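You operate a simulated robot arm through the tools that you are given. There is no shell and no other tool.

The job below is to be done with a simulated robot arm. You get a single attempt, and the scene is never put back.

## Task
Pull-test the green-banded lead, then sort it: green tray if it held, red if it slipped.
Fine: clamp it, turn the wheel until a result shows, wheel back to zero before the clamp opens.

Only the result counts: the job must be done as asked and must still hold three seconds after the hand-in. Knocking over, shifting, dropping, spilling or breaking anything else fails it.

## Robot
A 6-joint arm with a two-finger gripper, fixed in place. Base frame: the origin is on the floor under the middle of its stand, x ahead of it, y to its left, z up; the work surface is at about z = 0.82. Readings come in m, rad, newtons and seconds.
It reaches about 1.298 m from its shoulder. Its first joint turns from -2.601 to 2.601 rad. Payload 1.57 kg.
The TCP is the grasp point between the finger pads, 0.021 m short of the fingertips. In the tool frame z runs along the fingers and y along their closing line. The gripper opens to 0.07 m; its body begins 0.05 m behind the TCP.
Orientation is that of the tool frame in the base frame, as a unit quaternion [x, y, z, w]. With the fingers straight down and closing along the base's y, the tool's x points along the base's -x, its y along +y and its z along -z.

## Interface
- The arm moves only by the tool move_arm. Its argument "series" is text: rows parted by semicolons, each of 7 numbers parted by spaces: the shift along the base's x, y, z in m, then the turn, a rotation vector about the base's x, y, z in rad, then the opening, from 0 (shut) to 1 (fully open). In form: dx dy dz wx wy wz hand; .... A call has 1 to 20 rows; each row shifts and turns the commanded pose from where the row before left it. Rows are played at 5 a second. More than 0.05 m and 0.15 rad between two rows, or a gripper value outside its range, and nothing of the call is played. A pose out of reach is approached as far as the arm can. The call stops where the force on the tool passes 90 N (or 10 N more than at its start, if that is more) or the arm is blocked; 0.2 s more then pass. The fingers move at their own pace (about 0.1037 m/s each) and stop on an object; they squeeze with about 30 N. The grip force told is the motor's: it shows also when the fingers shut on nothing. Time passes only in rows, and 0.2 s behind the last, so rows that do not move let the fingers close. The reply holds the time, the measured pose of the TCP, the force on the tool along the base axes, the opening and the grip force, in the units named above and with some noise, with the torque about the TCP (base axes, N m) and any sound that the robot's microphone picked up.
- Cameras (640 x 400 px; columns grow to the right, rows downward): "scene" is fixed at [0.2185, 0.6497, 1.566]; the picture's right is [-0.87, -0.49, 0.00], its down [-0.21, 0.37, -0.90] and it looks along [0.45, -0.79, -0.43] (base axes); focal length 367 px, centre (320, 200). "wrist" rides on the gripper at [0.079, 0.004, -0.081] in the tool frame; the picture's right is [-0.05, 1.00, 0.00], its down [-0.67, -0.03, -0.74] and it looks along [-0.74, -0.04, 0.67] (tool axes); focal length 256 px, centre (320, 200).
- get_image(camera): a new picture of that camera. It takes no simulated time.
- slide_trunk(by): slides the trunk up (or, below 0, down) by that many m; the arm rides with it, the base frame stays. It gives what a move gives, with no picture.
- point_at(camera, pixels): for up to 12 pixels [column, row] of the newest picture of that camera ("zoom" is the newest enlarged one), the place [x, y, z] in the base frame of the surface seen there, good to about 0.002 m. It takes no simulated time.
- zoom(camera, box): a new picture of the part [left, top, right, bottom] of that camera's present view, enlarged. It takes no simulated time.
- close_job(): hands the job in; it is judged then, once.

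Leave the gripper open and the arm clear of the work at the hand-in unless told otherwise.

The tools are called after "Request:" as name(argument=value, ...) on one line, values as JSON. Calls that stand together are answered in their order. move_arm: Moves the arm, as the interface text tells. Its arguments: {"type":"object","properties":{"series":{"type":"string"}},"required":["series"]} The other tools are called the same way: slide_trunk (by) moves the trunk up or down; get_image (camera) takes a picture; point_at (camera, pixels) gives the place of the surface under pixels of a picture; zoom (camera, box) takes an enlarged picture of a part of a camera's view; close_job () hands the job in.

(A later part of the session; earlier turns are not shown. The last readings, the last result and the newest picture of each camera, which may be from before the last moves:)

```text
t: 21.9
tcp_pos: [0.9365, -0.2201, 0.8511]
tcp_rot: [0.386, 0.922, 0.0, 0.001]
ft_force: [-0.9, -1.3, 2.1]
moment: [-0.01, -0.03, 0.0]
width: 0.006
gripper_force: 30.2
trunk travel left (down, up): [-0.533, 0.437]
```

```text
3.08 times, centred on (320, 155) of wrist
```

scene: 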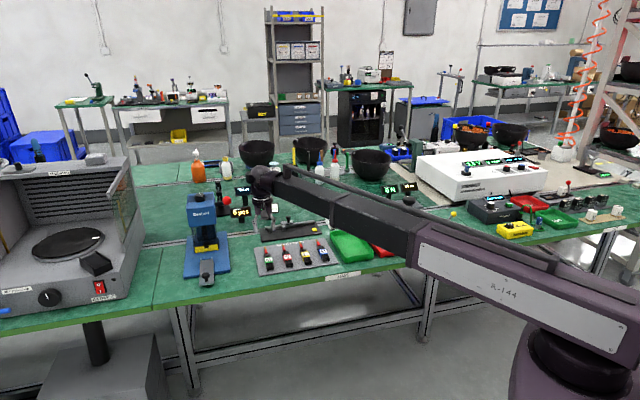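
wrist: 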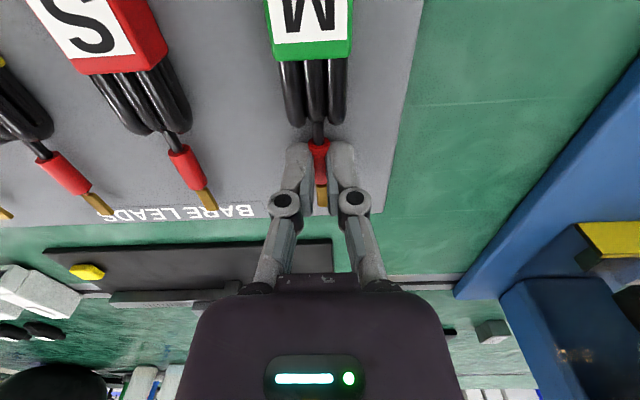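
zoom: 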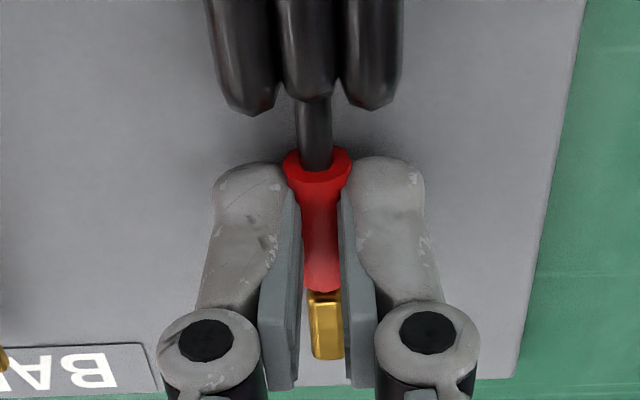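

The sleeve is between the pads. I'll lift 2 cm and check it stays level.

Request:
slide_trunk(by=0.02)

Request:
get_image(camera="wrist")

Request:
zoom(camera="scene", box=[235, 190, 335, 280])

```text
t: 22.5
tcp_pos: [0.9365, -0.2204, 0.8721]
tcp_rot: [0.387, 0.922, 0.0, -0.001]
ft_force: [0.1, 0.3, 0.3]
moment: [-0.01, 0.03, 0.01]
width: 0.0001
gripper_force: 28.6
trunk travel left (down, up): [-0.553, 0.417]
```

```text
taken
```

wrist: 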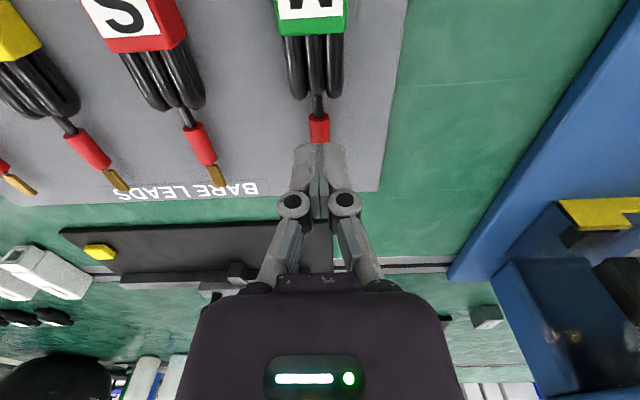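

```text
4.44 times, centred on (285, 235) of scene
```

zoom: 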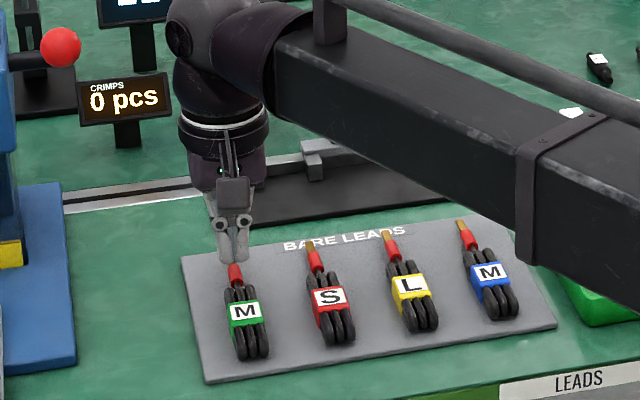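

The lead slipped out: width went to 0, and the lead is still lying at its place on the board (pads only caught the sleeve near their bevelled ends). No harm done. I'll rise 3 cm, open, and re-measure the lead; then grip the flat sides of the green band instead.

Request:
slide_trunk(by=0.03)

Request:
move_arm(series="0 0 0 0 0 0 0.3; 0 0 0 0 0 0 0.65; 0 0 0 0 0 0 0.65")

Request:
zoom(camera="wrist", box=[350, 130, 440, 230])

```text
t: 23.3
tcp_pos: [0.9375, -0.2218, 0.9012]
tcp_rot: [0.387, 0.922, -0.001, 0.0]
ft_force: [0.4, -0.5, -0.1]
moment: [0.03, -0.02, 0.0]
width: 0.0
gripper_force: 28.4
trunk travel left (down, up): [-0.583, 0.387]
```

```text
t: 24.1
tcp_pos: [0.9364, -0.2204, 0.9011]
tcp_rot: [0.386, 0.922, 0.0, 0.0]
ft_force: [-0.5, 0.5, 0.1]
moment: [0.02, 0.01, 0.01]
width: 0.0455
gripper_force: 0.1
trunk travel left (down, up): [-0.583, 0.387]
```

```text
4.00 times, centred on (395, 180) of wrist
```

zoom: 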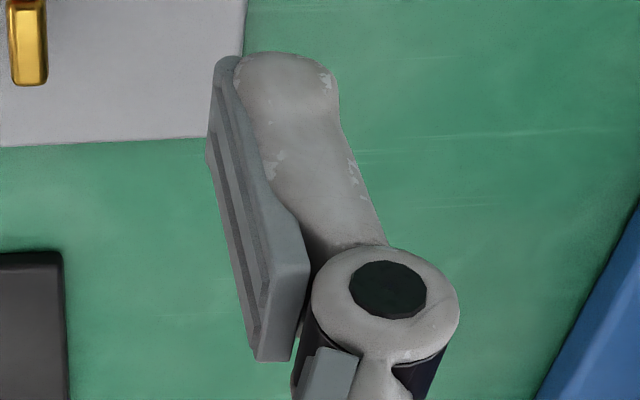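

Request:
point_at(camera="zoom", pixels=[[218, 64], [210, 150], [222, 120], [334, 85], [337, 120], [350, 170], [285, 58], [245, 62], [300, 90], [214, 100], [262, 350], [320, 70]])

```text
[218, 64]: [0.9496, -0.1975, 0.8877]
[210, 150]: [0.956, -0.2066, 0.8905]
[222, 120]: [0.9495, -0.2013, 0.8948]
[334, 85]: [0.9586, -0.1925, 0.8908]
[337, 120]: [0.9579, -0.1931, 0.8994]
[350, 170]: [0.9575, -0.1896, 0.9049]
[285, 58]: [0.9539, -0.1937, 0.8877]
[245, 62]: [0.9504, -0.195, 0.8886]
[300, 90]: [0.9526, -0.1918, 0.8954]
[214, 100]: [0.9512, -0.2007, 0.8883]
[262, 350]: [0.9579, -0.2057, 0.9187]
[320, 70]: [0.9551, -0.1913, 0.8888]
```

The finger tips are rounded with ~12.5 mm thickness. Now I move back along −u by 0.064 to sit above the green band and check the lead's position again.

Request:
move_arm(series="-0.0224 0.0229 0 0 0 0 0.65; -0.0224 0.0228 0 0 0 0 0.65; 0 0 0 0 0 0 0.65")

Request:
get_image(camera="wrist")

Request:
zoom(camera="wrist", box=[250, 60, 390, 200])

```text
t: 24.9
tcp_pos: [0.8905, -0.1755, 0.9018]
tcp_rot: [0.388, 0.922, 0.0, 0.0]
ft_force: [-0.7, -0.1, 0.5]
moment: [-0.03, -0.02, -0.01]
width: 0.0458
gripper_force: 0.0
trunk travel left (down, up): [-0.583, 0.387]
```

```text
taken
```

wrist: 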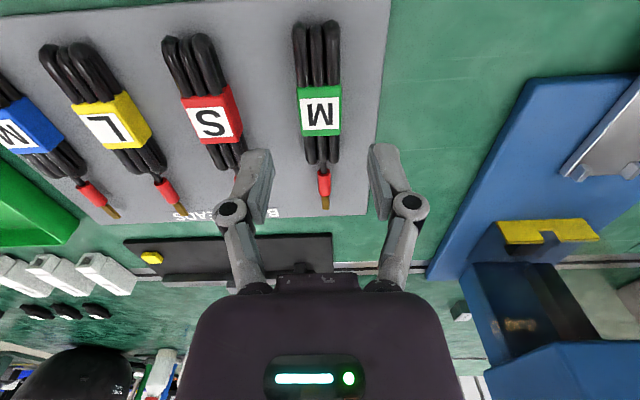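

```text
2.86 times, centred on (320, 130) of wrist
```

zoom: 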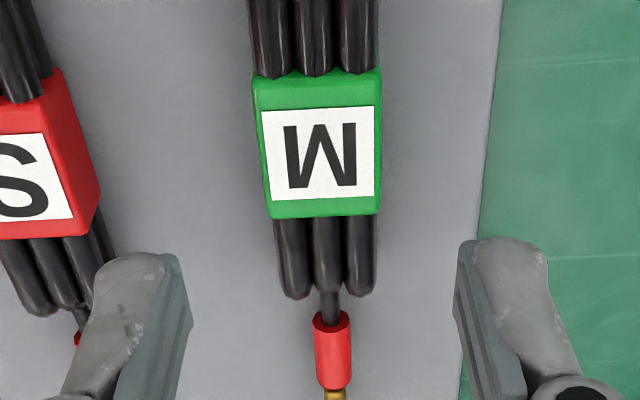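

Request:
point_at(camera="zoom", pixels=[[256, 100], [380, 98], [270, 214], [378, 212], [316, 80], [325, 214], [320, 150], [332, 340], [335, 395], [326, 290], [257, 30], [375, 30]])

Request:
point_at(camera="wrist", pixels=[[316, 22], [316, 30], [300, 60], [336, 60], [320, 86], [320, 134], [325, 208], [324, 185]])

```text
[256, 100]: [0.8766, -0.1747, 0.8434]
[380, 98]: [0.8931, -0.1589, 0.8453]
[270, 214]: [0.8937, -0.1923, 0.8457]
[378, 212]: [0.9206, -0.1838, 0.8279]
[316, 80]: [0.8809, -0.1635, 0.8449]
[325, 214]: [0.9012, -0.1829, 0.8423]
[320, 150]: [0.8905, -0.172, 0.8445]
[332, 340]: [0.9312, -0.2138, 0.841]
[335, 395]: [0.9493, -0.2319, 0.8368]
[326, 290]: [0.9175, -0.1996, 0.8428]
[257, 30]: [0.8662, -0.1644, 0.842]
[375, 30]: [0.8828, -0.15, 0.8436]
```

```text
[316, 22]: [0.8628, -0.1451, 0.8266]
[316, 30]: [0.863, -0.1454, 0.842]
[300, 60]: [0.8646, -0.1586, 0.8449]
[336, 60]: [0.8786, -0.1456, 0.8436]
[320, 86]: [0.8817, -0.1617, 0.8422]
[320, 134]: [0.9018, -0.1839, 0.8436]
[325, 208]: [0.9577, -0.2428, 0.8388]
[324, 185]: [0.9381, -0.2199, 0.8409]
```

The lead is unmoved, centred v≈0.515, band centre u≈0.750; TCP is at (u 0.749, v 0.514). Neighbours are clear. Lowering by 0.0487 to TCP z≈0.8525, then closing on the band.

Request:
slide_trunk(by=-0.0487)

Request:
get_image(camera="wrist")

```text
t: 25.8
tcp_pos: [0.891, -0.1755, 0.8531]
tcp_rot: [0.387, 0.922, -0.001, 0.0]
ft_force: [0.0, -0.7, -0.1]
moment: [0.02, 0.02, -0.02]
width: 0.0456
gripper_force: 0.0
trunk travel left (down, up): [-0.534, 0.436]
```

```text
taken
```

wrist: 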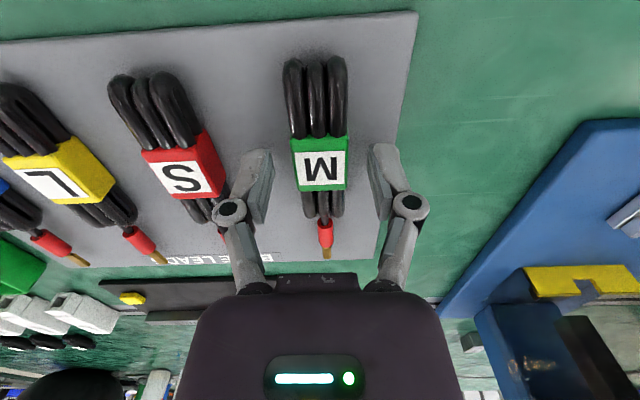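

Both fingers are beside the green band with the neighbour clear. Closing.

Request:
move_arm(series="0 0 0 0 0 0 0.45; 0 0 0 0 0 0 0.3; 0 0 0 0 0 0 0.2; 0 0 0 0 0 0 0.2; 0 0 0 0 0 0 0.2")

Request:
slide_trunk(by=0.01)

Request:
get_image(camera="wrist")

```text
t: 27.0
tcp_pos: [0.891, -0.1748, 0.8529]
tcp_rot: [0.386, 0.922, 0.0, 0.0]
ft_force: [0.5, -0.2, 1.2]
moment: [-0.01, 0.01, 0.0]
width: 0.0241
gripper_force: 29.9
trunk travel left (down, up): [-0.534, 0.436]
```

```text
t: 27.6
tcp_pos: [0.8912, -0.1749, 0.863]
tcp_rot: [0.386, 0.922, 0.0, 0.0]
ft_force: [-0.2, 1.1, -0.7]
moment: [0.02, -0.01, -0.03]
width: 0.0239
gripper_force: 30.3
trunk travel left (down, up): [-0.544, 0.426]
```

```text
taken
```

wrist: 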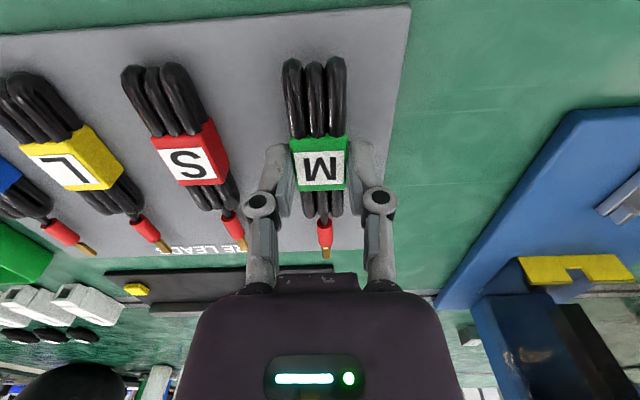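

The lead is held firmly (24 mm width) and lifts level. Raising by 0.137 to z≈1.0.

Request:
slide_trunk(by=0.137)

Request:
get_image(camera="wrist")

Request:
zoom(camera="wrist", box=[250, 40, 390, 270])

```text
t: 29.2
tcp_pos: [0.8915, -0.1747, 0.9999]
tcp_rot: [0.387, 0.922, -0.001, 0.0]
ft_force: [0.5, -0.2, -0.5]
moment: [0.01, -0.02, -0.02]
width: 0.0241
gripper_force: 30.1
trunk travel left (down, up): [-0.681, 0.289]
```

```text
taken
```

wrist: 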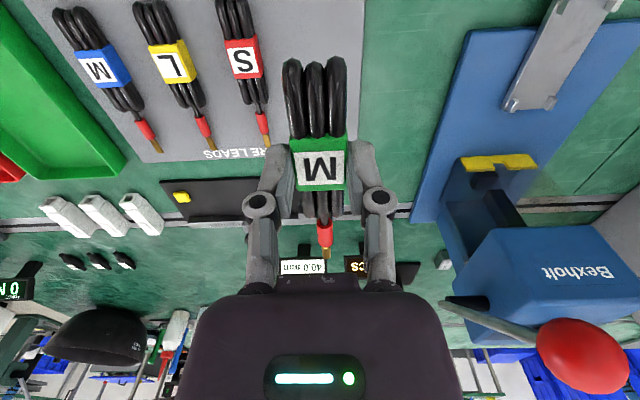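

```text
1.74 times, centred on (320, 155) of wrist
```

zoom: 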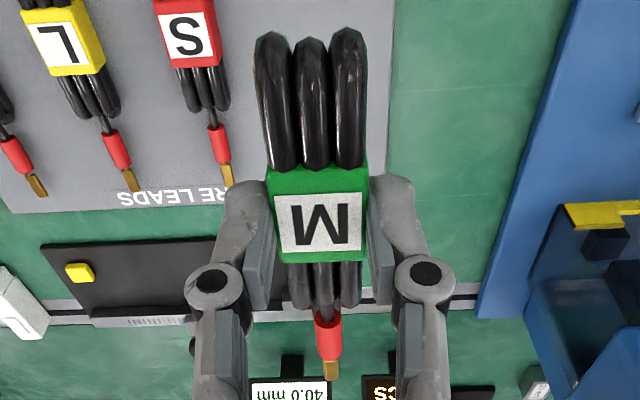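

The lead hangs level in the gripper. I'll measure its ends relative to the TCP before travelling.

Request:
point_at(camera="wrist", pixels=[[315, 60], [289, 70], [341, 70], [319, 148], [326, 256], [325, 235], [322, 214], [319, 165], [315, 70], [326, 250]])

```text
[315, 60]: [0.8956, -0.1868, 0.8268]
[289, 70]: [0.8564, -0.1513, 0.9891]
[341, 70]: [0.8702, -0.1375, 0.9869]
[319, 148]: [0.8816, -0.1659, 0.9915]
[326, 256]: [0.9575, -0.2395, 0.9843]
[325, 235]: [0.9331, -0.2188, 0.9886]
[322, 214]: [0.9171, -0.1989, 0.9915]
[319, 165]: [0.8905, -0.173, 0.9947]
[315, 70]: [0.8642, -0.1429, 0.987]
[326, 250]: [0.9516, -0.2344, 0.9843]
```

Lead rear is 42 mm behind and the tip ~96 mm ahead of the TCP. Target TCP over the nest is (0.454, −0.650). Travelling there at z = 1.0.

Request:
move_arm(series="-0.02 -0.0217 0 0 0 0 0.2; -0.03207 -0.03491 0 0 0 0 0.2; -0.03207 -0.03491 0 0 0 0 0.2; -0.03207 -0.03491 0 0 0 0 0.2; -0.03207 -0.03491 0 0 0 0 0.2; -0.03207 -0.03491 0 0 0 0 0.2; -0.03207 -0.03491 0 0 0 0 0.2; -0.03207 -0.03491 0 0 0 0 0.2; -0.03207 -0.03491 0 0 0 0 0.2; -0.03207 -0.03491 0 0 0 0 0.2; -0.03207 -0.03491 0 0 0 0 0.2; -0.03207 -0.03491 0 0 0 0 0.2; -0.03207 -0.03491 0 0 0 0 0.2; -0.03207 -0.03491 0 0 0 0 0.2; 0 0 0 0 0 0 0.2; 0 0 0 0 0 0 0.2")

Request:
get_image(camera="wrist")

Request:
get_image(camera="scene")

```text
t: 32.6
tcp_pos: [0.4542, -0.6509, 1.0]
tcp_rot: [0.387, 0.922, 0.0, 0.0]
ft_force: [-0.2, 0.0, -1.0]
moment: [-0.02, 0.01, -0.01]
width: 0.0241
gripper_force: 30.6
trunk travel left (down, up): [-0.681, 0.289]
```

```text
taken
```

wrist: 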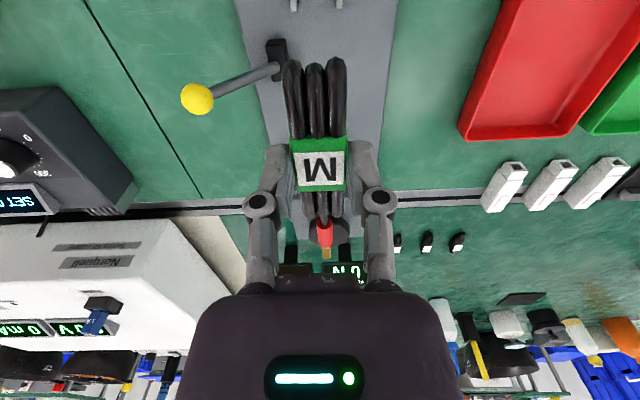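

```text
taken
```

scene: 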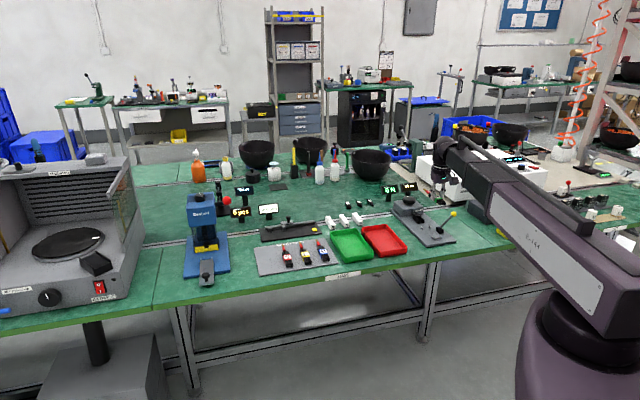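

Aligned above the nest. Lowering 0.07 first and checking.

Request:
slide_trunk(by=-0.07)

Request:
get_image(camera="wrist")

Request:
zoom(camera="scene", box=[390, 180, 480, 250])

```text
t: 33.7
tcp_pos: [0.4536, -0.6505, 0.9302]
tcp_rot: [0.386, 0.922, -0.001, 0.0]
ft_force: [1.1, 0.1, 0.3]
moment: [-0.05, 0.03, 0.01]
width: 0.0239
gripper_force: 29.9
trunk travel left (down, up): [-0.611, 0.359]
```

```text
taken
```

wrist: 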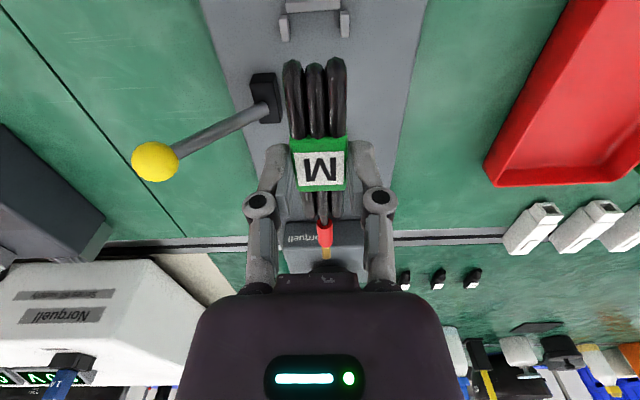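

```text
5.71 times, centred on (435, 215) of scene
```

zoom: 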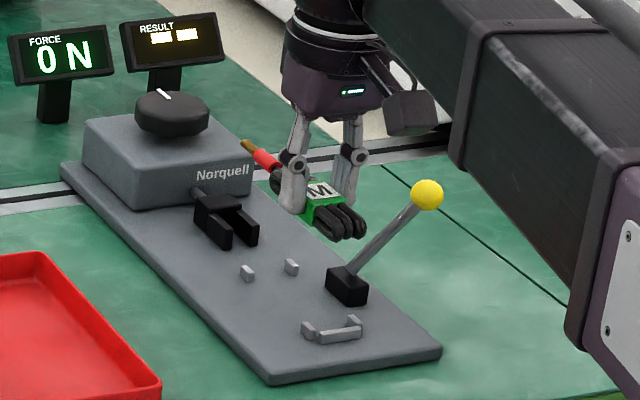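

I'll re-measure bar, rear pegs, block and lead ends from this nearer view.

Request:
point_at(camera="wrist", pixels=[[314, 6], [285, 20], [345, 18], [285, 35], [345, 32], [279, 115], [266, 80], [250, 78], [289, 70], [341, 70], [326, 254], [319, 165]])

Request:
zoom(camera="wrist", box=[240, 0, 380, 130])

```text
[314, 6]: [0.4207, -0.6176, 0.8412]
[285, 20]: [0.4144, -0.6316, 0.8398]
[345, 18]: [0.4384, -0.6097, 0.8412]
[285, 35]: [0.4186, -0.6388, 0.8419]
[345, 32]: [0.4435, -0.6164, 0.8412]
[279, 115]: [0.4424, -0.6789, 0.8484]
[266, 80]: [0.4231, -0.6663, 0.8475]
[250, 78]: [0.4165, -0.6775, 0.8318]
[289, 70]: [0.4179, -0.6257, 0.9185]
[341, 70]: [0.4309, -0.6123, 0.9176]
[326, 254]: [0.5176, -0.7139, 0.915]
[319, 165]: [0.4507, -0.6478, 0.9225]
```

```text
3.08 times, centred on (310, 65) of wrist
```

zoom: 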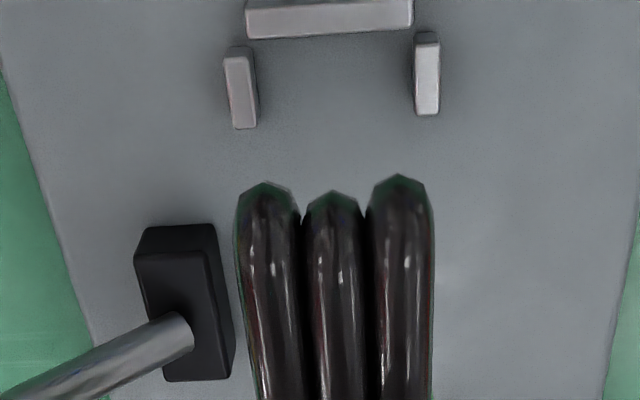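

Alignment agrees within 1 mm (lead centre v≈−0.131; nest −0.131; rear clears the bar by ~2 mm). Lowering 0.058 to just above the pegs and looking again.

Request:
slide_trunk(by=-0.058)

Request:
get_image(camera="wrist")

Request:
zoom(camera="scene", box=[395, 190, 465, 245])

Request:
zoom(camera="wrist", box=[230, 40, 400, 270])

```text
t: 34.7
tcp_pos: [0.4526, -0.6488, 0.8713]
tcp_rot: [0.387, 0.922, 0.0, 0.0]
ft_force: [0.4, 0.5, -0.5]
moment: [0.01, 0.0, -0.01]
width: 0.0242
gripper_force: 29.5
trunk travel left (down, up): [-0.553, 0.417]
```

```text
taken
```

wrist: 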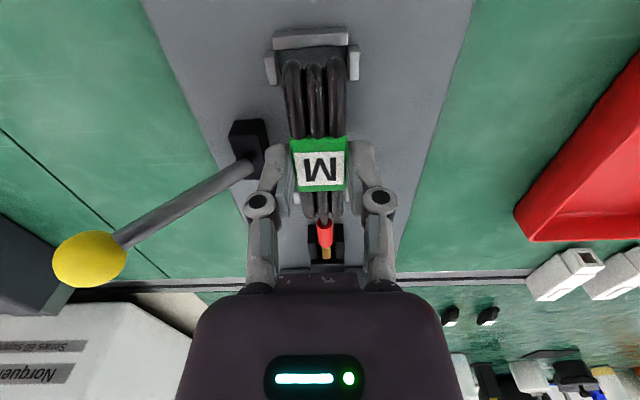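

```text
7.27 times, centred on (430, 218) of scene
```

zoom: 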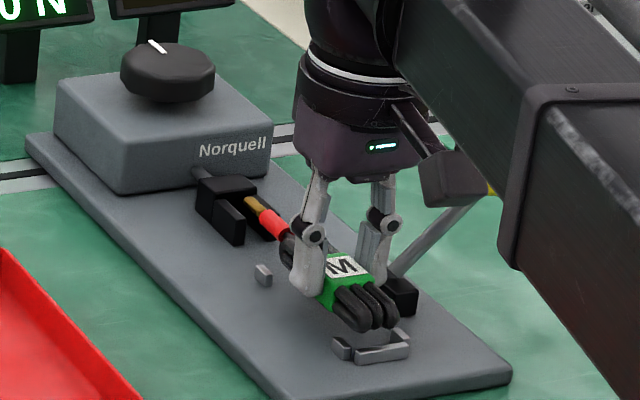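

```text
1.74 times, centred on (315, 155) of wrist
```

zoom: 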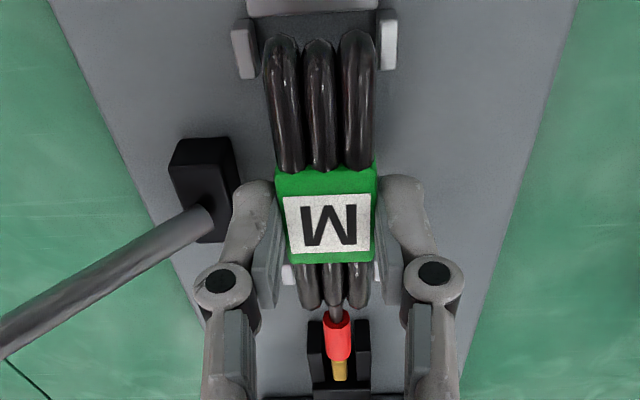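

The lead sits over the nest: pin above the fork gap, coil between the pegs. I'll nudge 0.7 mm toward +v for a bit more finger clearance at the block, then lower 0.010.

Request:
move_arm(series="0.0005 0.0005 0 0 0 0 0.2; 0 0 0 0 0 0 0.2")

Request:
slide_trunk(by=-0.009)

Request:
get_image(camera="wrist")

Request:
zoom(camera="scene", box=[410, 200, 460, 240])

Request:
zoom(camera="wrist", box=[230, 40, 400, 160])

```text
t: 35.3
tcp_pos: [0.4549, -0.649, 0.8726]
tcp_rot: [0.387, 0.922, 0.0, 0.0]
ft_force: [-0.2, 0.7, -1.1]
moment: [-0.03, -0.02, -0.01]
width: 0.0245
gripper_force: 30.3
trunk travel left (down, up): [-0.553, 0.417]
```

```text
t: 35.9
tcp_pos: [0.4551, -0.649, 0.863]
tcp_rot: [0.387, 0.922, 0.0, 0.0]
ft_force: [2.6, -3.8, 11.0]
moment: [0.3, 0.31, 0.06]
width: 0.0243
gripper_force: 30.1
trunk travel left (down, up): [-0.544, 0.426]
```

```text
taken
```

wrist: 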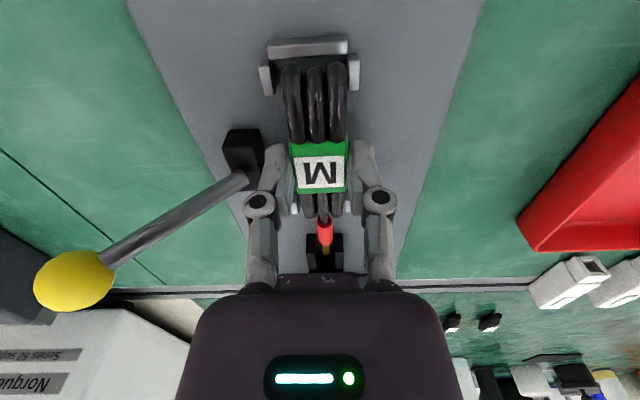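

```text
10.00 times, centred on (435, 220) of scene
```

zoom: 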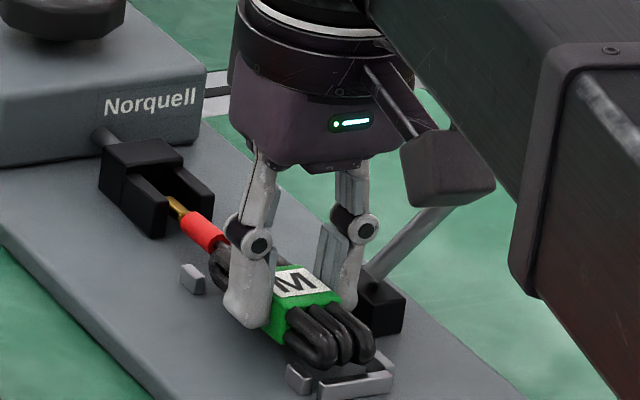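

```text
3.33 times, centred on (315, 100) of wrist
```

zoom: 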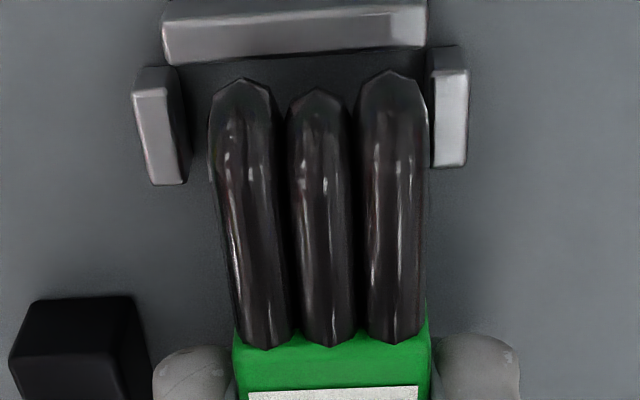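

There is contact: Fz 11 N with a moment placing it at the rear of the coil. I'll measure lead height at rear/front and the gaps to bar and pegs before going on.

Request:
point_at(camera="zoom", pixels=[[245, 85], [320, 95], [393, 80], [320, 150], [320, 250], [320, 330], [295, 55], [158, 140], [450, 110], [215, 130], [424, 130], [320, 370]])

Request:
point_at(camera="wrist", pixels=[[319, 150], [319, 175], [320, 188], [307, 205], [323, 205], [338, 205], [325, 228], [326, 250], [313, 240], [338, 240], [300, 60], [270, 200]])

```text
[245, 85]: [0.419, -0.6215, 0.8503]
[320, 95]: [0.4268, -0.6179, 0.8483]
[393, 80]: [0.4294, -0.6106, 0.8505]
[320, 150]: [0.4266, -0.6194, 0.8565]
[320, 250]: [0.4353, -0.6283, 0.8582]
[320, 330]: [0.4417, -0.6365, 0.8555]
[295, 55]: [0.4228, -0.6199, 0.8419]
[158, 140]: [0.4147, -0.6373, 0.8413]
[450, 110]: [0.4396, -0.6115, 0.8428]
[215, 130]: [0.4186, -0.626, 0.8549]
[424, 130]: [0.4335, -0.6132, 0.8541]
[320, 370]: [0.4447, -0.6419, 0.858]
```

```text
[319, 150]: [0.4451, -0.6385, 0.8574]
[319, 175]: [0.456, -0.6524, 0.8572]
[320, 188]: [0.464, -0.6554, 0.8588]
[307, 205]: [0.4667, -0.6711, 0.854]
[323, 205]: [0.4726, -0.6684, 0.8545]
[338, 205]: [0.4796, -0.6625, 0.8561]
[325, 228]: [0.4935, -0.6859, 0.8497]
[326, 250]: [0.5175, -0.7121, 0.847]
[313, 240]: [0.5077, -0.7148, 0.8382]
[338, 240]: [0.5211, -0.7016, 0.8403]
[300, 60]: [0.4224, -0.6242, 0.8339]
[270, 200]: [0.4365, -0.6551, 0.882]
```

The rear loops (u≈0.737) overlap the bar's inner edge (u≈0.739), so the coil is resting on the bar; also its rear is ~1.3 mm too far toward +v. I'll raise 8 mm, shift +4.5 mm along u, −0.8 mm along v, yaw +0.013 rad, and look again.

Request:
slide_trunk(by=0.008)

Request:
move_arm(series="0.00258 -0.00377 0 0 0 0.013 0.2; 0 0 0 0 0 0 0.2")

Request:
get_image(camera="wrist")

Request:
zoom(camera="wrist", box=[230, 40, 400, 160])

```text
t: 36.4
tcp_pos: [0.4539, -0.65, 0.8707]
tcp_rot: [0.387, 0.922, 0.0, 0.0]
ft_force: [-0.9, 0.4, -0.4]
moment: [0.01, -0.02, 0.02]
width: 0.0244
gripper_force: 29.7
trunk travel left (down, up): [-0.552, 0.418]
```

```text
t: 37.0
tcp_pos: [0.4572, -0.6537, 0.8693]
tcp_rot: [0.381, 0.925, 0.0, 0.0]
ft_force: [-0.5, -0.5, -0.4]
moment: [-0.01, 0.0, 0.01]
width: 0.0242
gripper_force: 30.3
trunk travel left (down, up): [-0.552, 0.418]
```

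```text
taken
```

wrist: 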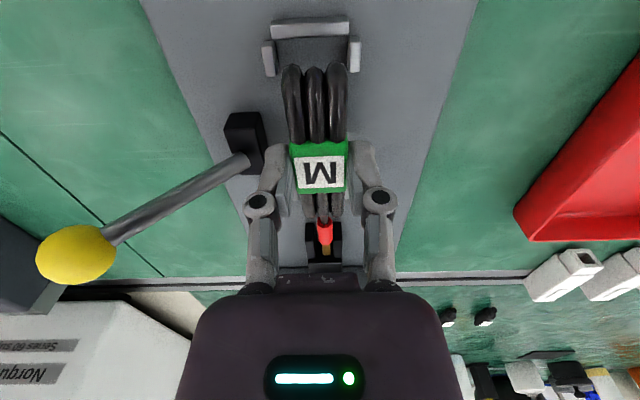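

```text
3.33 times, centred on (315, 100) of wrist
```

zoom: 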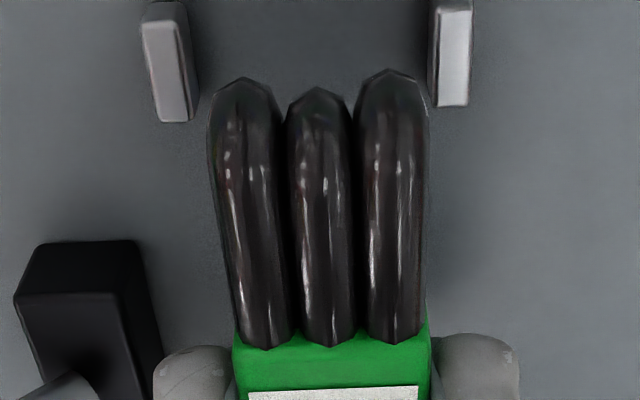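

Request:
point_at(camera="zoom", pixels=[[245, 85], [392, 80], [320, 95], [212, 130], [426, 130], [158, 20], [172, 110], [453, 20], [455, 95], [320, 200], [320, 300], [195, 60]])

Request:
point_at(camera="wrist", pixels=[[310, 20], [310, 32], [310, 36], [325, 232], [326, 252], [312, 242], [338, 242], [309, 208], [336, 208], [320, 175], [246, 130], [268, 165]])

```text
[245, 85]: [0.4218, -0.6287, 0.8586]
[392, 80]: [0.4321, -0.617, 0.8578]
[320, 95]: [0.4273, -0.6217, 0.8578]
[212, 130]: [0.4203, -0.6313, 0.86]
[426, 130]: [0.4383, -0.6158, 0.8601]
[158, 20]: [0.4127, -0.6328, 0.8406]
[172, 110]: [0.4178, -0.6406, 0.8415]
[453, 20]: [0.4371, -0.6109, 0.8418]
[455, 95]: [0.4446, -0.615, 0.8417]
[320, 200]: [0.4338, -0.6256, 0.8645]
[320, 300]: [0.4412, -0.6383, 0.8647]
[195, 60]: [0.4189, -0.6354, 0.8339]
```

```text
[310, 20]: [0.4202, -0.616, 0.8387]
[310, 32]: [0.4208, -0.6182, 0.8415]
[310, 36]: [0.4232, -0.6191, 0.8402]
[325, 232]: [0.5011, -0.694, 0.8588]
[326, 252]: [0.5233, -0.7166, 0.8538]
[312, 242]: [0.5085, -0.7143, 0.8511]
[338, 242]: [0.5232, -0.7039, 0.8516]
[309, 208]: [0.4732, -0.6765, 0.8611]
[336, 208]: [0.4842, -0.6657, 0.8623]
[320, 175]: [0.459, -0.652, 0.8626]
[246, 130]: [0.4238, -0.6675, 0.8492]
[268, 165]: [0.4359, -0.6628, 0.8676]
```

Tip is centred in the fork (v −0.128 both); the rear is still ~1 mm toward +v, with ~4 mm to the bar. I'll trim yaw by +0.008 rad and −0.7 mm in v, then lower 0.009.

Request:
move_arm(series="-0.0005 -0.0005 0 0 0 0.008 0.2; 0 0 0 0 0 0 0.2")

Request:
slide_trunk(by=-0.009)

Request:
get_image(camera="wrist")

Request:
zoom(camera="wrist", box=[230, 40, 400, 160])

```text
t: 37.6
tcp_pos: [0.455, -0.6532, 0.8701]
tcp_rot: [0.377, 0.926, -0.001, 0.0]
ft_force: [0.8, 0.4, -0.6]
moment: [-0.02, -0.02, 0.0]
width: 0.0239
gripper_force: 29.7
trunk travel left (down, up): [-0.552, 0.418]
```

```text
t: 38.2
tcp_pos: [0.4568, -0.6532, 0.8616]
tcp_rot: [0.377, 0.926, 0.001, 0.0]
ft_force: [-0.7, -0.4, -0.2]
moment: [-0.01, -0.01, 0.03]
width: 0.0242
gripper_force: 29.6
trunk travel left (down, up): [-0.543, 0.427]
```

```text
taken
```

wrist: 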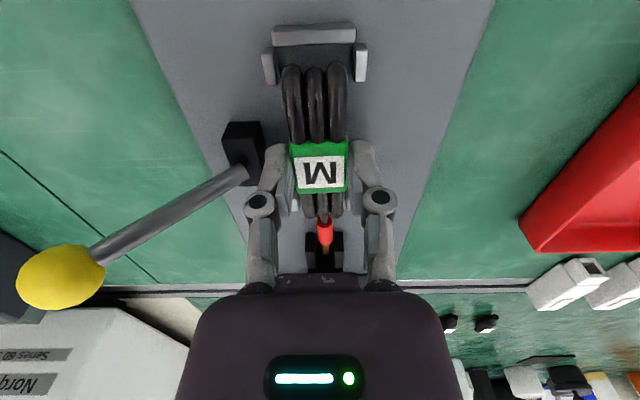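

```text
3.33 times, centred on (315, 100) of wrist
```

zoom: 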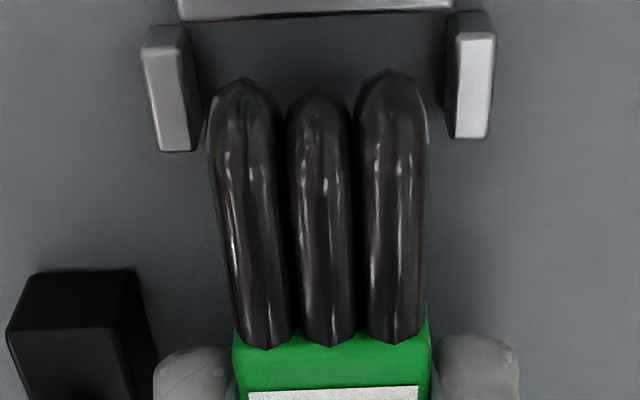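

No contact now and the coil is inside the pegs, slightly toward −v (~1 mm). I'll shift +0.6 mm in v and lower 4 mm.

Request:
move_arm(series="0.0004 0.0004 0 0 0 0 0.2; 0 0 0 0 0 0 0.2")

Request:
slide_trunk(by=-0.004)

Request:
zoom(camera="wrist", box=[230, 40, 400, 160])

Request:
zoom(camera="scene", box=[410, 200, 460, 240])

```text
t: 38.8
tcp_pos: [0.4561, -0.6541, 0.8613]
tcp_rot: [0.377, 0.926, 0.0, 0.0]
ft_force: [-0.1, -0.4, 0.1]
moment: [0.0, 0.01, 0.03]
width: 0.024
gripper_force: 30.1
trunk travel left (down, up): [-0.543, 0.427]
```

```text
t: 39.3
tcp_pos: [0.4562, -0.6529, 0.8586]
tcp_rot: [0.377, 0.926, 0.0, 0.001]
ft_force: [2.1, -2.1, 13.3]
moment: [-0.51, -0.53, -0.02]
width: 0.0242
gripper_force: 30.2
trunk travel left (down, up): [-0.539, 0.431]
```

```text
3.33 times, centred on (315, 100) of wrist
```

zoom: 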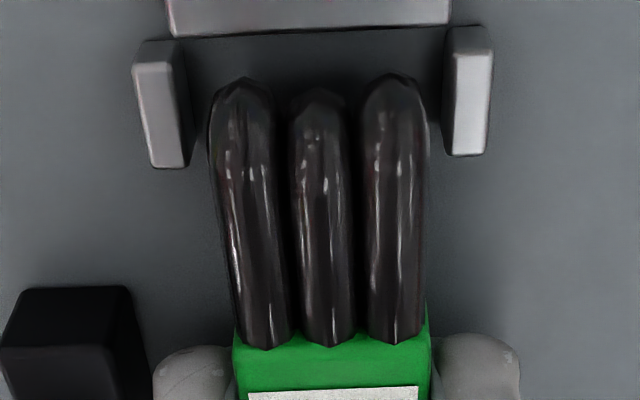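

```text
10.00 times, centred on (435, 220) of scene
```

zoom: 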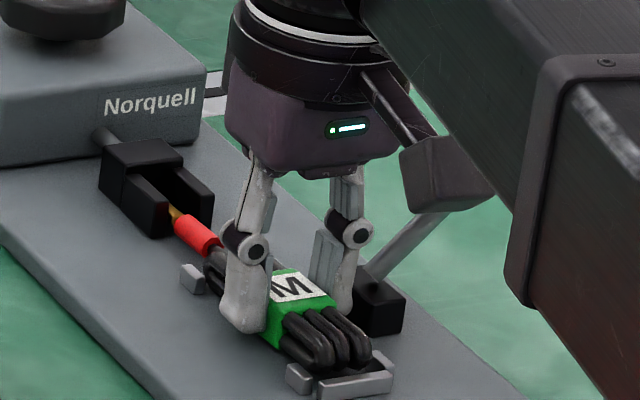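

Contact again, 13 N, now at the front (≈55 mm ahead of the TCP). Zooming on the fork/pin area to see what touches.

Request:
zoom(camera="wrist", box=[270, 180, 380, 290])

Request:
point_at(camera="zoom", pixels=[[320, 60], [320, 150]])

```text
3.64 times, centred on (325, 235) of wrist
```

zoom: 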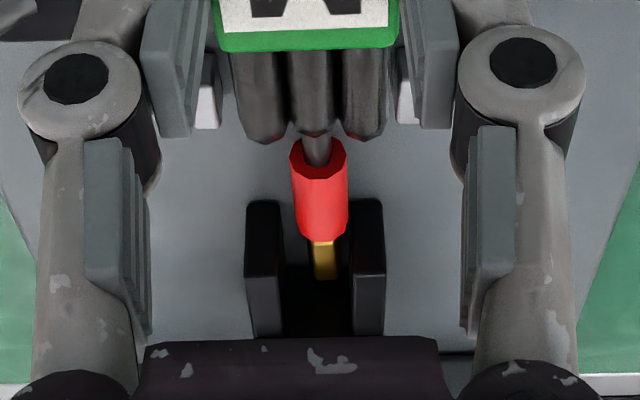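

```text
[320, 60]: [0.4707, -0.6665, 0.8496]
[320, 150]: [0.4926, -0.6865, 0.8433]
```

Request:
point_at(camera="zoom", pixels=[[262, 90], [365, 90], [318, 90], [320, 165], [320, 190], [320, 225], [325, 250], [327, 272], [262, 240], [368, 240], [230, 200], [420, 200]])

Request:
point_at(camera="wrist", pixels=[[295, 80], [317, 85], [338, 80], [317, 110], [317, 130], [320, 175], [260, 85], [365, 85], [310, 50], [320, 145]])

```text
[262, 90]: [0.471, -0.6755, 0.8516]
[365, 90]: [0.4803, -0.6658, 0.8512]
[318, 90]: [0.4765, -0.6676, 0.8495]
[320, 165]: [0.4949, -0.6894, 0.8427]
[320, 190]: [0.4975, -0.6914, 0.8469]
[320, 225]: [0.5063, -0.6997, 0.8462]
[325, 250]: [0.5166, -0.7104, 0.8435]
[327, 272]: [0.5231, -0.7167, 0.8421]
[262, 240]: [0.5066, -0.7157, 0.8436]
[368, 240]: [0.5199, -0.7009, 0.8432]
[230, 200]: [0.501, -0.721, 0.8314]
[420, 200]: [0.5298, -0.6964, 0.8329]
```

```text
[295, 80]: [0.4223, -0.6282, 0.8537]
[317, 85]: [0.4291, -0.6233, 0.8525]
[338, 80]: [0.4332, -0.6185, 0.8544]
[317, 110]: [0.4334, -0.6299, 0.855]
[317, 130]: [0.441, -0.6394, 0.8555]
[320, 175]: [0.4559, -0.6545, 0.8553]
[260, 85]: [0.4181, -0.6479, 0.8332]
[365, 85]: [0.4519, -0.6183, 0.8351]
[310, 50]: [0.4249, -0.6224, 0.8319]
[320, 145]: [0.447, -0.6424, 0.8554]
```

The lead is pitched: front is down on the plate, rear ~5 mm high (it rotated in the grip on the bar). I'll raise 2 mm, tilt the tool −0.04 rad about v to level the lead, then lower gently.

Request:
slide_trunk(by=0.003)

Request:
move_arm(series="0 0 0 -0.0143 -0.014 0 0.2; 0 0 0 -0.0143 -0.014 0 0.2; 0 0 0 0 0 0 0.2")

Request:
slide_trunk(by=-0.003)

```text
t: 39.9
tcp_pos: [0.4563, -0.6529, 0.8618]
tcp_rot: [0.377, 0.926, 0.001, 0.0]
ft_force: [0.7, -0.3, -1.3]
moment: [0.01, -0.01, -0.01]
width: 0.0241
gripper_force: 30.2
trunk travel left (down, up): [-0.542, 0.428]
```

```text
t: 40.6
tcp_pos: [0.4566, -0.6537, 0.8615]
tcp_rot: [0.377, 0.926, -0.008, 0.018]
ft_force: [0.5, -0.1, -0.4]
moment: [-0.01, -0.02, 0.01]
width: 0.0244
gripper_force: 30.8
trunk travel left (down, up): [-0.542, 0.428]
```

```text
t: 41.2
tcp_pos: [0.4559, -0.6542, 0.8571]
tcp_rot: [0.377, 0.926, -0.008, 0.019]
ft_force: [0.3, -0.8, -0.4]
moment: [-0.01, 0.0, 0.0]
width: 0.0239
gripper_force: 30.3
trunk travel left (down, up): [-0.539, 0.431]
```

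Level now with no contact. Lowering 1.5 mm.

Request:
slide_trunk(by=-0.0015)

Request:
get_image(camera="wrist")

Request:
point_at(camera="wrist", pixels=[[295, 85], [317, 90], [338, 85], [317, 110], [317, 130], [320, 175], [309, 205], [336, 205], [325, 232], [326, 252], [320, 145], [324, 225]])

```text
t: 41.7
tcp_pos: [0.4559, -0.6526, 0.8571]
tcp_rot: [0.377, 0.926, -0.008, 0.018]
ft_force: [2.5, -2.3, 12.3]
moment: [0.34, 0.33, 0.01]
width: 0.0239
gripper_force: 30.1
trunk travel left (down, up): [-0.538, 0.432]
```

```text
taken
```

wrist: 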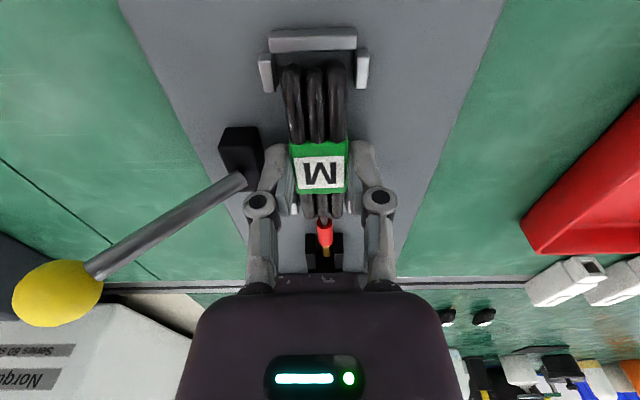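

```text
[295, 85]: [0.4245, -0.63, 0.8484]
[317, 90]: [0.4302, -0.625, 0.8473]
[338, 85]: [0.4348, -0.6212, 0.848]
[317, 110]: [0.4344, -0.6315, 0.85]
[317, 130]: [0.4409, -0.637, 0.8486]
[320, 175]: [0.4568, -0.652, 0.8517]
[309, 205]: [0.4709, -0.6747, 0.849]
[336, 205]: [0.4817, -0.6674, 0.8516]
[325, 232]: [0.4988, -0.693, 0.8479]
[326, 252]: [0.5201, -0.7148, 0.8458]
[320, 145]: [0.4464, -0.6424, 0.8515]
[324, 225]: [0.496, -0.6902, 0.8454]
```

The rear is now on the plate and the lead is level to ~1 mm (tops 0.848–0.851). Opening the fingers only slightly (to ~27 mm) because of the lever block.

Request:
move_arm(series="0 0 0 0 0 0 0.36; 0 0 0 0 0 0 0.385; 0 0 0 0 0 0 0.385")

Request:
get_image(camera="wrist")

Request:
zoom(camera="wrist", box=[230, 100, 410, 220])

```text
t: 42.5
tcp_pos: [0.4565, -0.6533, 0.8562]
tcp_rot: [0.377, 0.926, -0.009, 0.019]
ft_force: [-0.2, 0.1, -0.7]
moment: [0.01, -0.02, 0.04]
width: 0.027
gripper_force: 0.0
trunk travel left (down, up): [-0.538, 0.432]
```

```text
taken
```

wrist: 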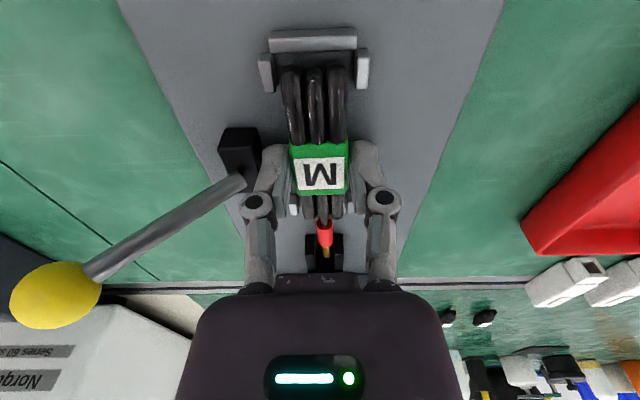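

```text
3.33 times, centred on (320, 160) of wrist
```

zoom: 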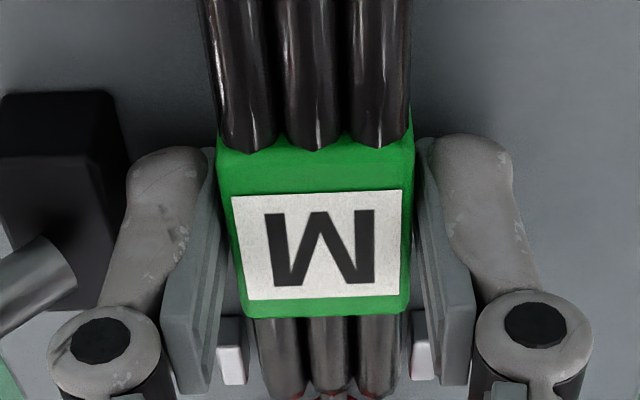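

Released without touching the block (forces ~0). Rising 8 mm, checking, then higher.

Request:
slide_trunk(by=0.008)

Request:
slide_trunk(by=0.05)

Request:
get_image(camera="wrist")

Request:
zoom(camera="scene", box=[395, 190, 465, 245])

```text
t: 43.0
tcp_pos: [0.456, -0.6528, 0.8644]
tcp_rot: [0.377, 0.926, -0.008, 0.018]
ft_force: [-0.4, -0.7, -0.6]
moment: [0.02, -0.01, -0.01]
width: 0.0269
gripper_force: 0.1
trunk travel left (down, up): [-0.546, 0.424]
```

```text
t: 44.0
tcp_pos: [0.4558, -0.6529, 0.9142]
tcp_rot: [0.377, 0.926, -0.007, 0.018]
ft_force: [-0.4, -0.4, 0.1]
moment: [0.02, 0.01, -0.04]
width: 0.0271
gripper_force: 0.0
trunk travel left (down, up): [-0.596, 0.374]
```

```text
taken
```

wrist: 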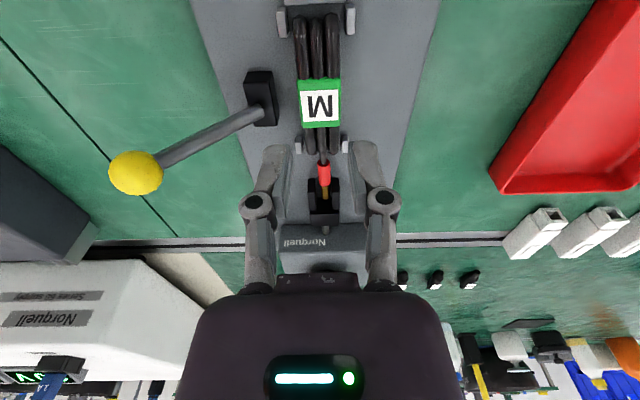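

```text
7.27 times, centred on (430, 218) of scene
```

zoom: 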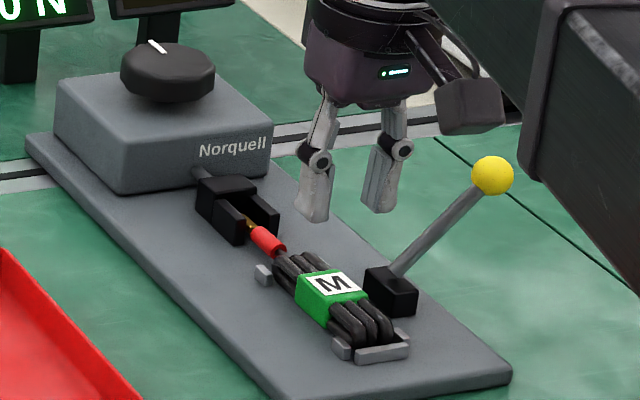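

The lead lies in the nest with its pin in the fork. I'll zoom in and measure its seated position.

Request:
zoom(camera="wrist", box=[230, 0, 410, 230])

Request:
point_at(camera="wrist", pixels=[[298, 22], [333, 18], [317, 40], [320, 100], [310, 148], [333, 148], [324, 175], [325, 195], [281, 20], [350, 18], [311, 195], [336, 195]])

```text
1.74 times, centred on (320, 115) of wrist
```

zoom: 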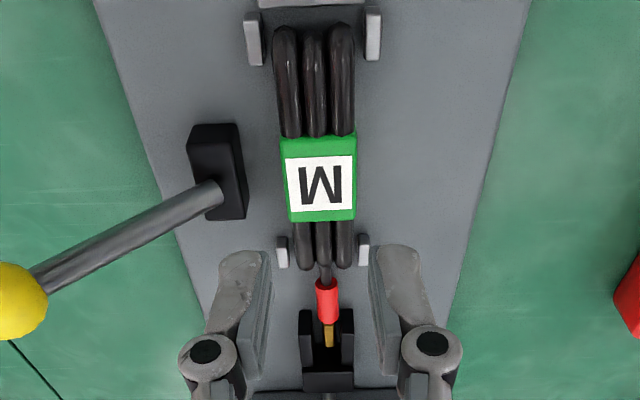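

```text
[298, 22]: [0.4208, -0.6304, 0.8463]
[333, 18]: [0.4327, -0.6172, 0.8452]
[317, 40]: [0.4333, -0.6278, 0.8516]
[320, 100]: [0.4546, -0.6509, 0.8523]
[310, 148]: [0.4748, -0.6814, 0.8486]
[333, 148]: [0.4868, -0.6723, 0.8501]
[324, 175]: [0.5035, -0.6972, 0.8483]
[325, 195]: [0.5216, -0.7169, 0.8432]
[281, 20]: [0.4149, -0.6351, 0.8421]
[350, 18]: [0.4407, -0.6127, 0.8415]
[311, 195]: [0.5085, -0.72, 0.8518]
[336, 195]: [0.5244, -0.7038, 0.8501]
```

The lead is well seated: coil between all pegs, pin tip ~12 mm inside the fork. Next the lever: I'll raise above the ball (top ≈0.92), undo the tilt, shut the fingers, and check the free space on the −v side first.

Request:
slide_trunk(by=0.06)

Request:
move_arm(series="0 0 0 0.0143 0.014 0 0.3; 0 0 0 0.0143 0.014 0 0.1; 0 0 0 0 0 0 0; 0 0 0 0 0 0 0; 0 0 0 0 0 0 0")

Request:
get_image(camera="wrist")

Request:
point_at(camera="wrist", pixels=[[160, 140], [165, 135], [190, 110], [100, 200], [130, 190], [200, 260], [140, 250], [60, 60]])

```text
t: 45.0
tcp_pos: [0.4558, -0.6526, 0.9748]
tcp_rot: [0.377, 0.926, -0.008, 0.018]
ft_force: [0.1, 0.6, 0.7]
moment: [-0.01, 0.01, 0.0]
width: 0.0271
gripper_force: 0.2
trunk travel left (down, up): [-0.656, 0.314]
```

```text
t: 46.2
tcp_pos: [0.4556, -0.6536, 0.9747]
tcp_rot: [0.377, 0.926, 0.0, -0.001]
ft_force: [0.5, 0.3, 0.8]
moment: [-0.02, 0.03, 0.0]
width: 0.0001
gripper_force: 28.8
trunk travel left (down, up): [-0.656, 0.314]
```

```text
taken
```

wrist: 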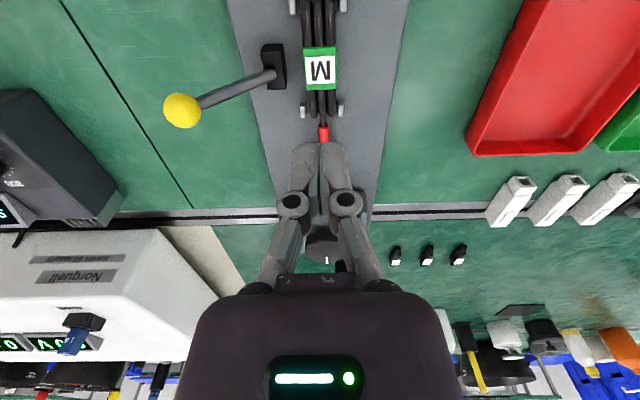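

```text
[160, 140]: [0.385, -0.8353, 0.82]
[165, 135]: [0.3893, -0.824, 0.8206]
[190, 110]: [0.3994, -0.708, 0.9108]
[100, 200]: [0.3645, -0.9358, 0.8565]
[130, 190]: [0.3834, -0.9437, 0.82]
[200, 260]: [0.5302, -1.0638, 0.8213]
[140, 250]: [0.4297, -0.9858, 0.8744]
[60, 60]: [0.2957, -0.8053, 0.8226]
```

Free space beside the lever is clear (nearest box at v ≈ −0.39). Moving 0.14 m along −v at this height, then lowering to TCP z≈0.909 so the shut fingertips stand beside the ball.

Request:
move_arm(series="-0.0333 -0.0327 0 0 0 0 0; -0.0333 -0.0327 0 0 0 0 0; -0.0334 -0.0326 0 0 0 0 0; 0 0 0 0 0 0 0")

Request:
slide_trunk(by=-0.066)

Request:
get_image(camera="wrist")

Request:
zoom(camera="scene", box=[395, 180, 485, 250])

```text
t: 47.2
tcp_pos: [0.3548, -0.7523, 0.9746]
tcp_rot: [0.377, 0.926, 0.001, 0.0]
ft_force: [0.2, -0.2, -0.8]
moment: [0.03, 0.0, -0.02]
width: 0.0002
gripper_force: 28.9
trunk travel left (down, up): [-0.656, 0.314]
```

```text
t: 48.2
tcp_pos: [0.3531, -0.7506, 0.9081]
tcp_rot: [0.378, 0.926, 0.0, 0.0]
ft_force: [0.7, 0.5, 0.2]
moment: [-0.03, 0.0, 0.03]
width: 0.0001
gripper_force: 28.3
trunk travel left (down, up): [-0.59, 0.38]
```

```text
taken
```

wrist: 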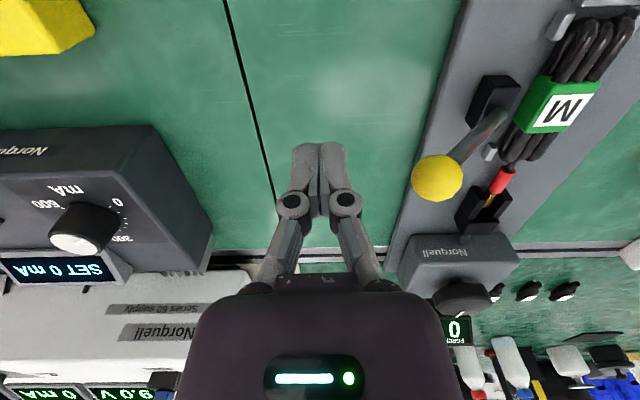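

```text
5.71 times, centred on (440, 215) of scene
```

zoom: 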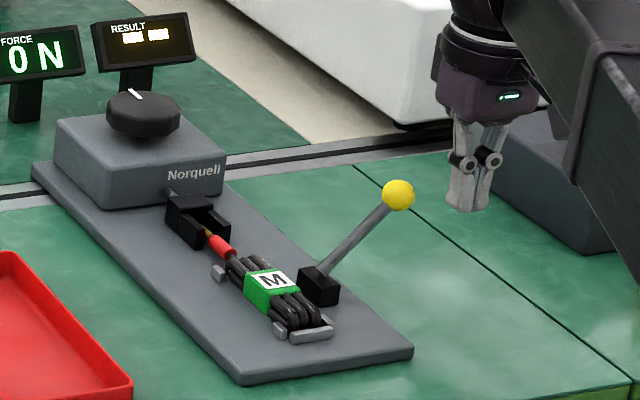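

Request:
point_at(camera="wrist", pixels=[[437, 178], [415, 178], [437, 160], [437, 198], [460, 178], [480, 145], [495, 125], [330, 160]])

```text
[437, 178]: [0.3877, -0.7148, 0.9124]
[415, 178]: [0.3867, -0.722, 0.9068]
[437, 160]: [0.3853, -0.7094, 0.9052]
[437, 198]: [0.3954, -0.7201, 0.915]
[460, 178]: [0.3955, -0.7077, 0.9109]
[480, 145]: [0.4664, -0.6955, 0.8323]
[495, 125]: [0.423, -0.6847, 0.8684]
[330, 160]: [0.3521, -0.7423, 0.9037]
```

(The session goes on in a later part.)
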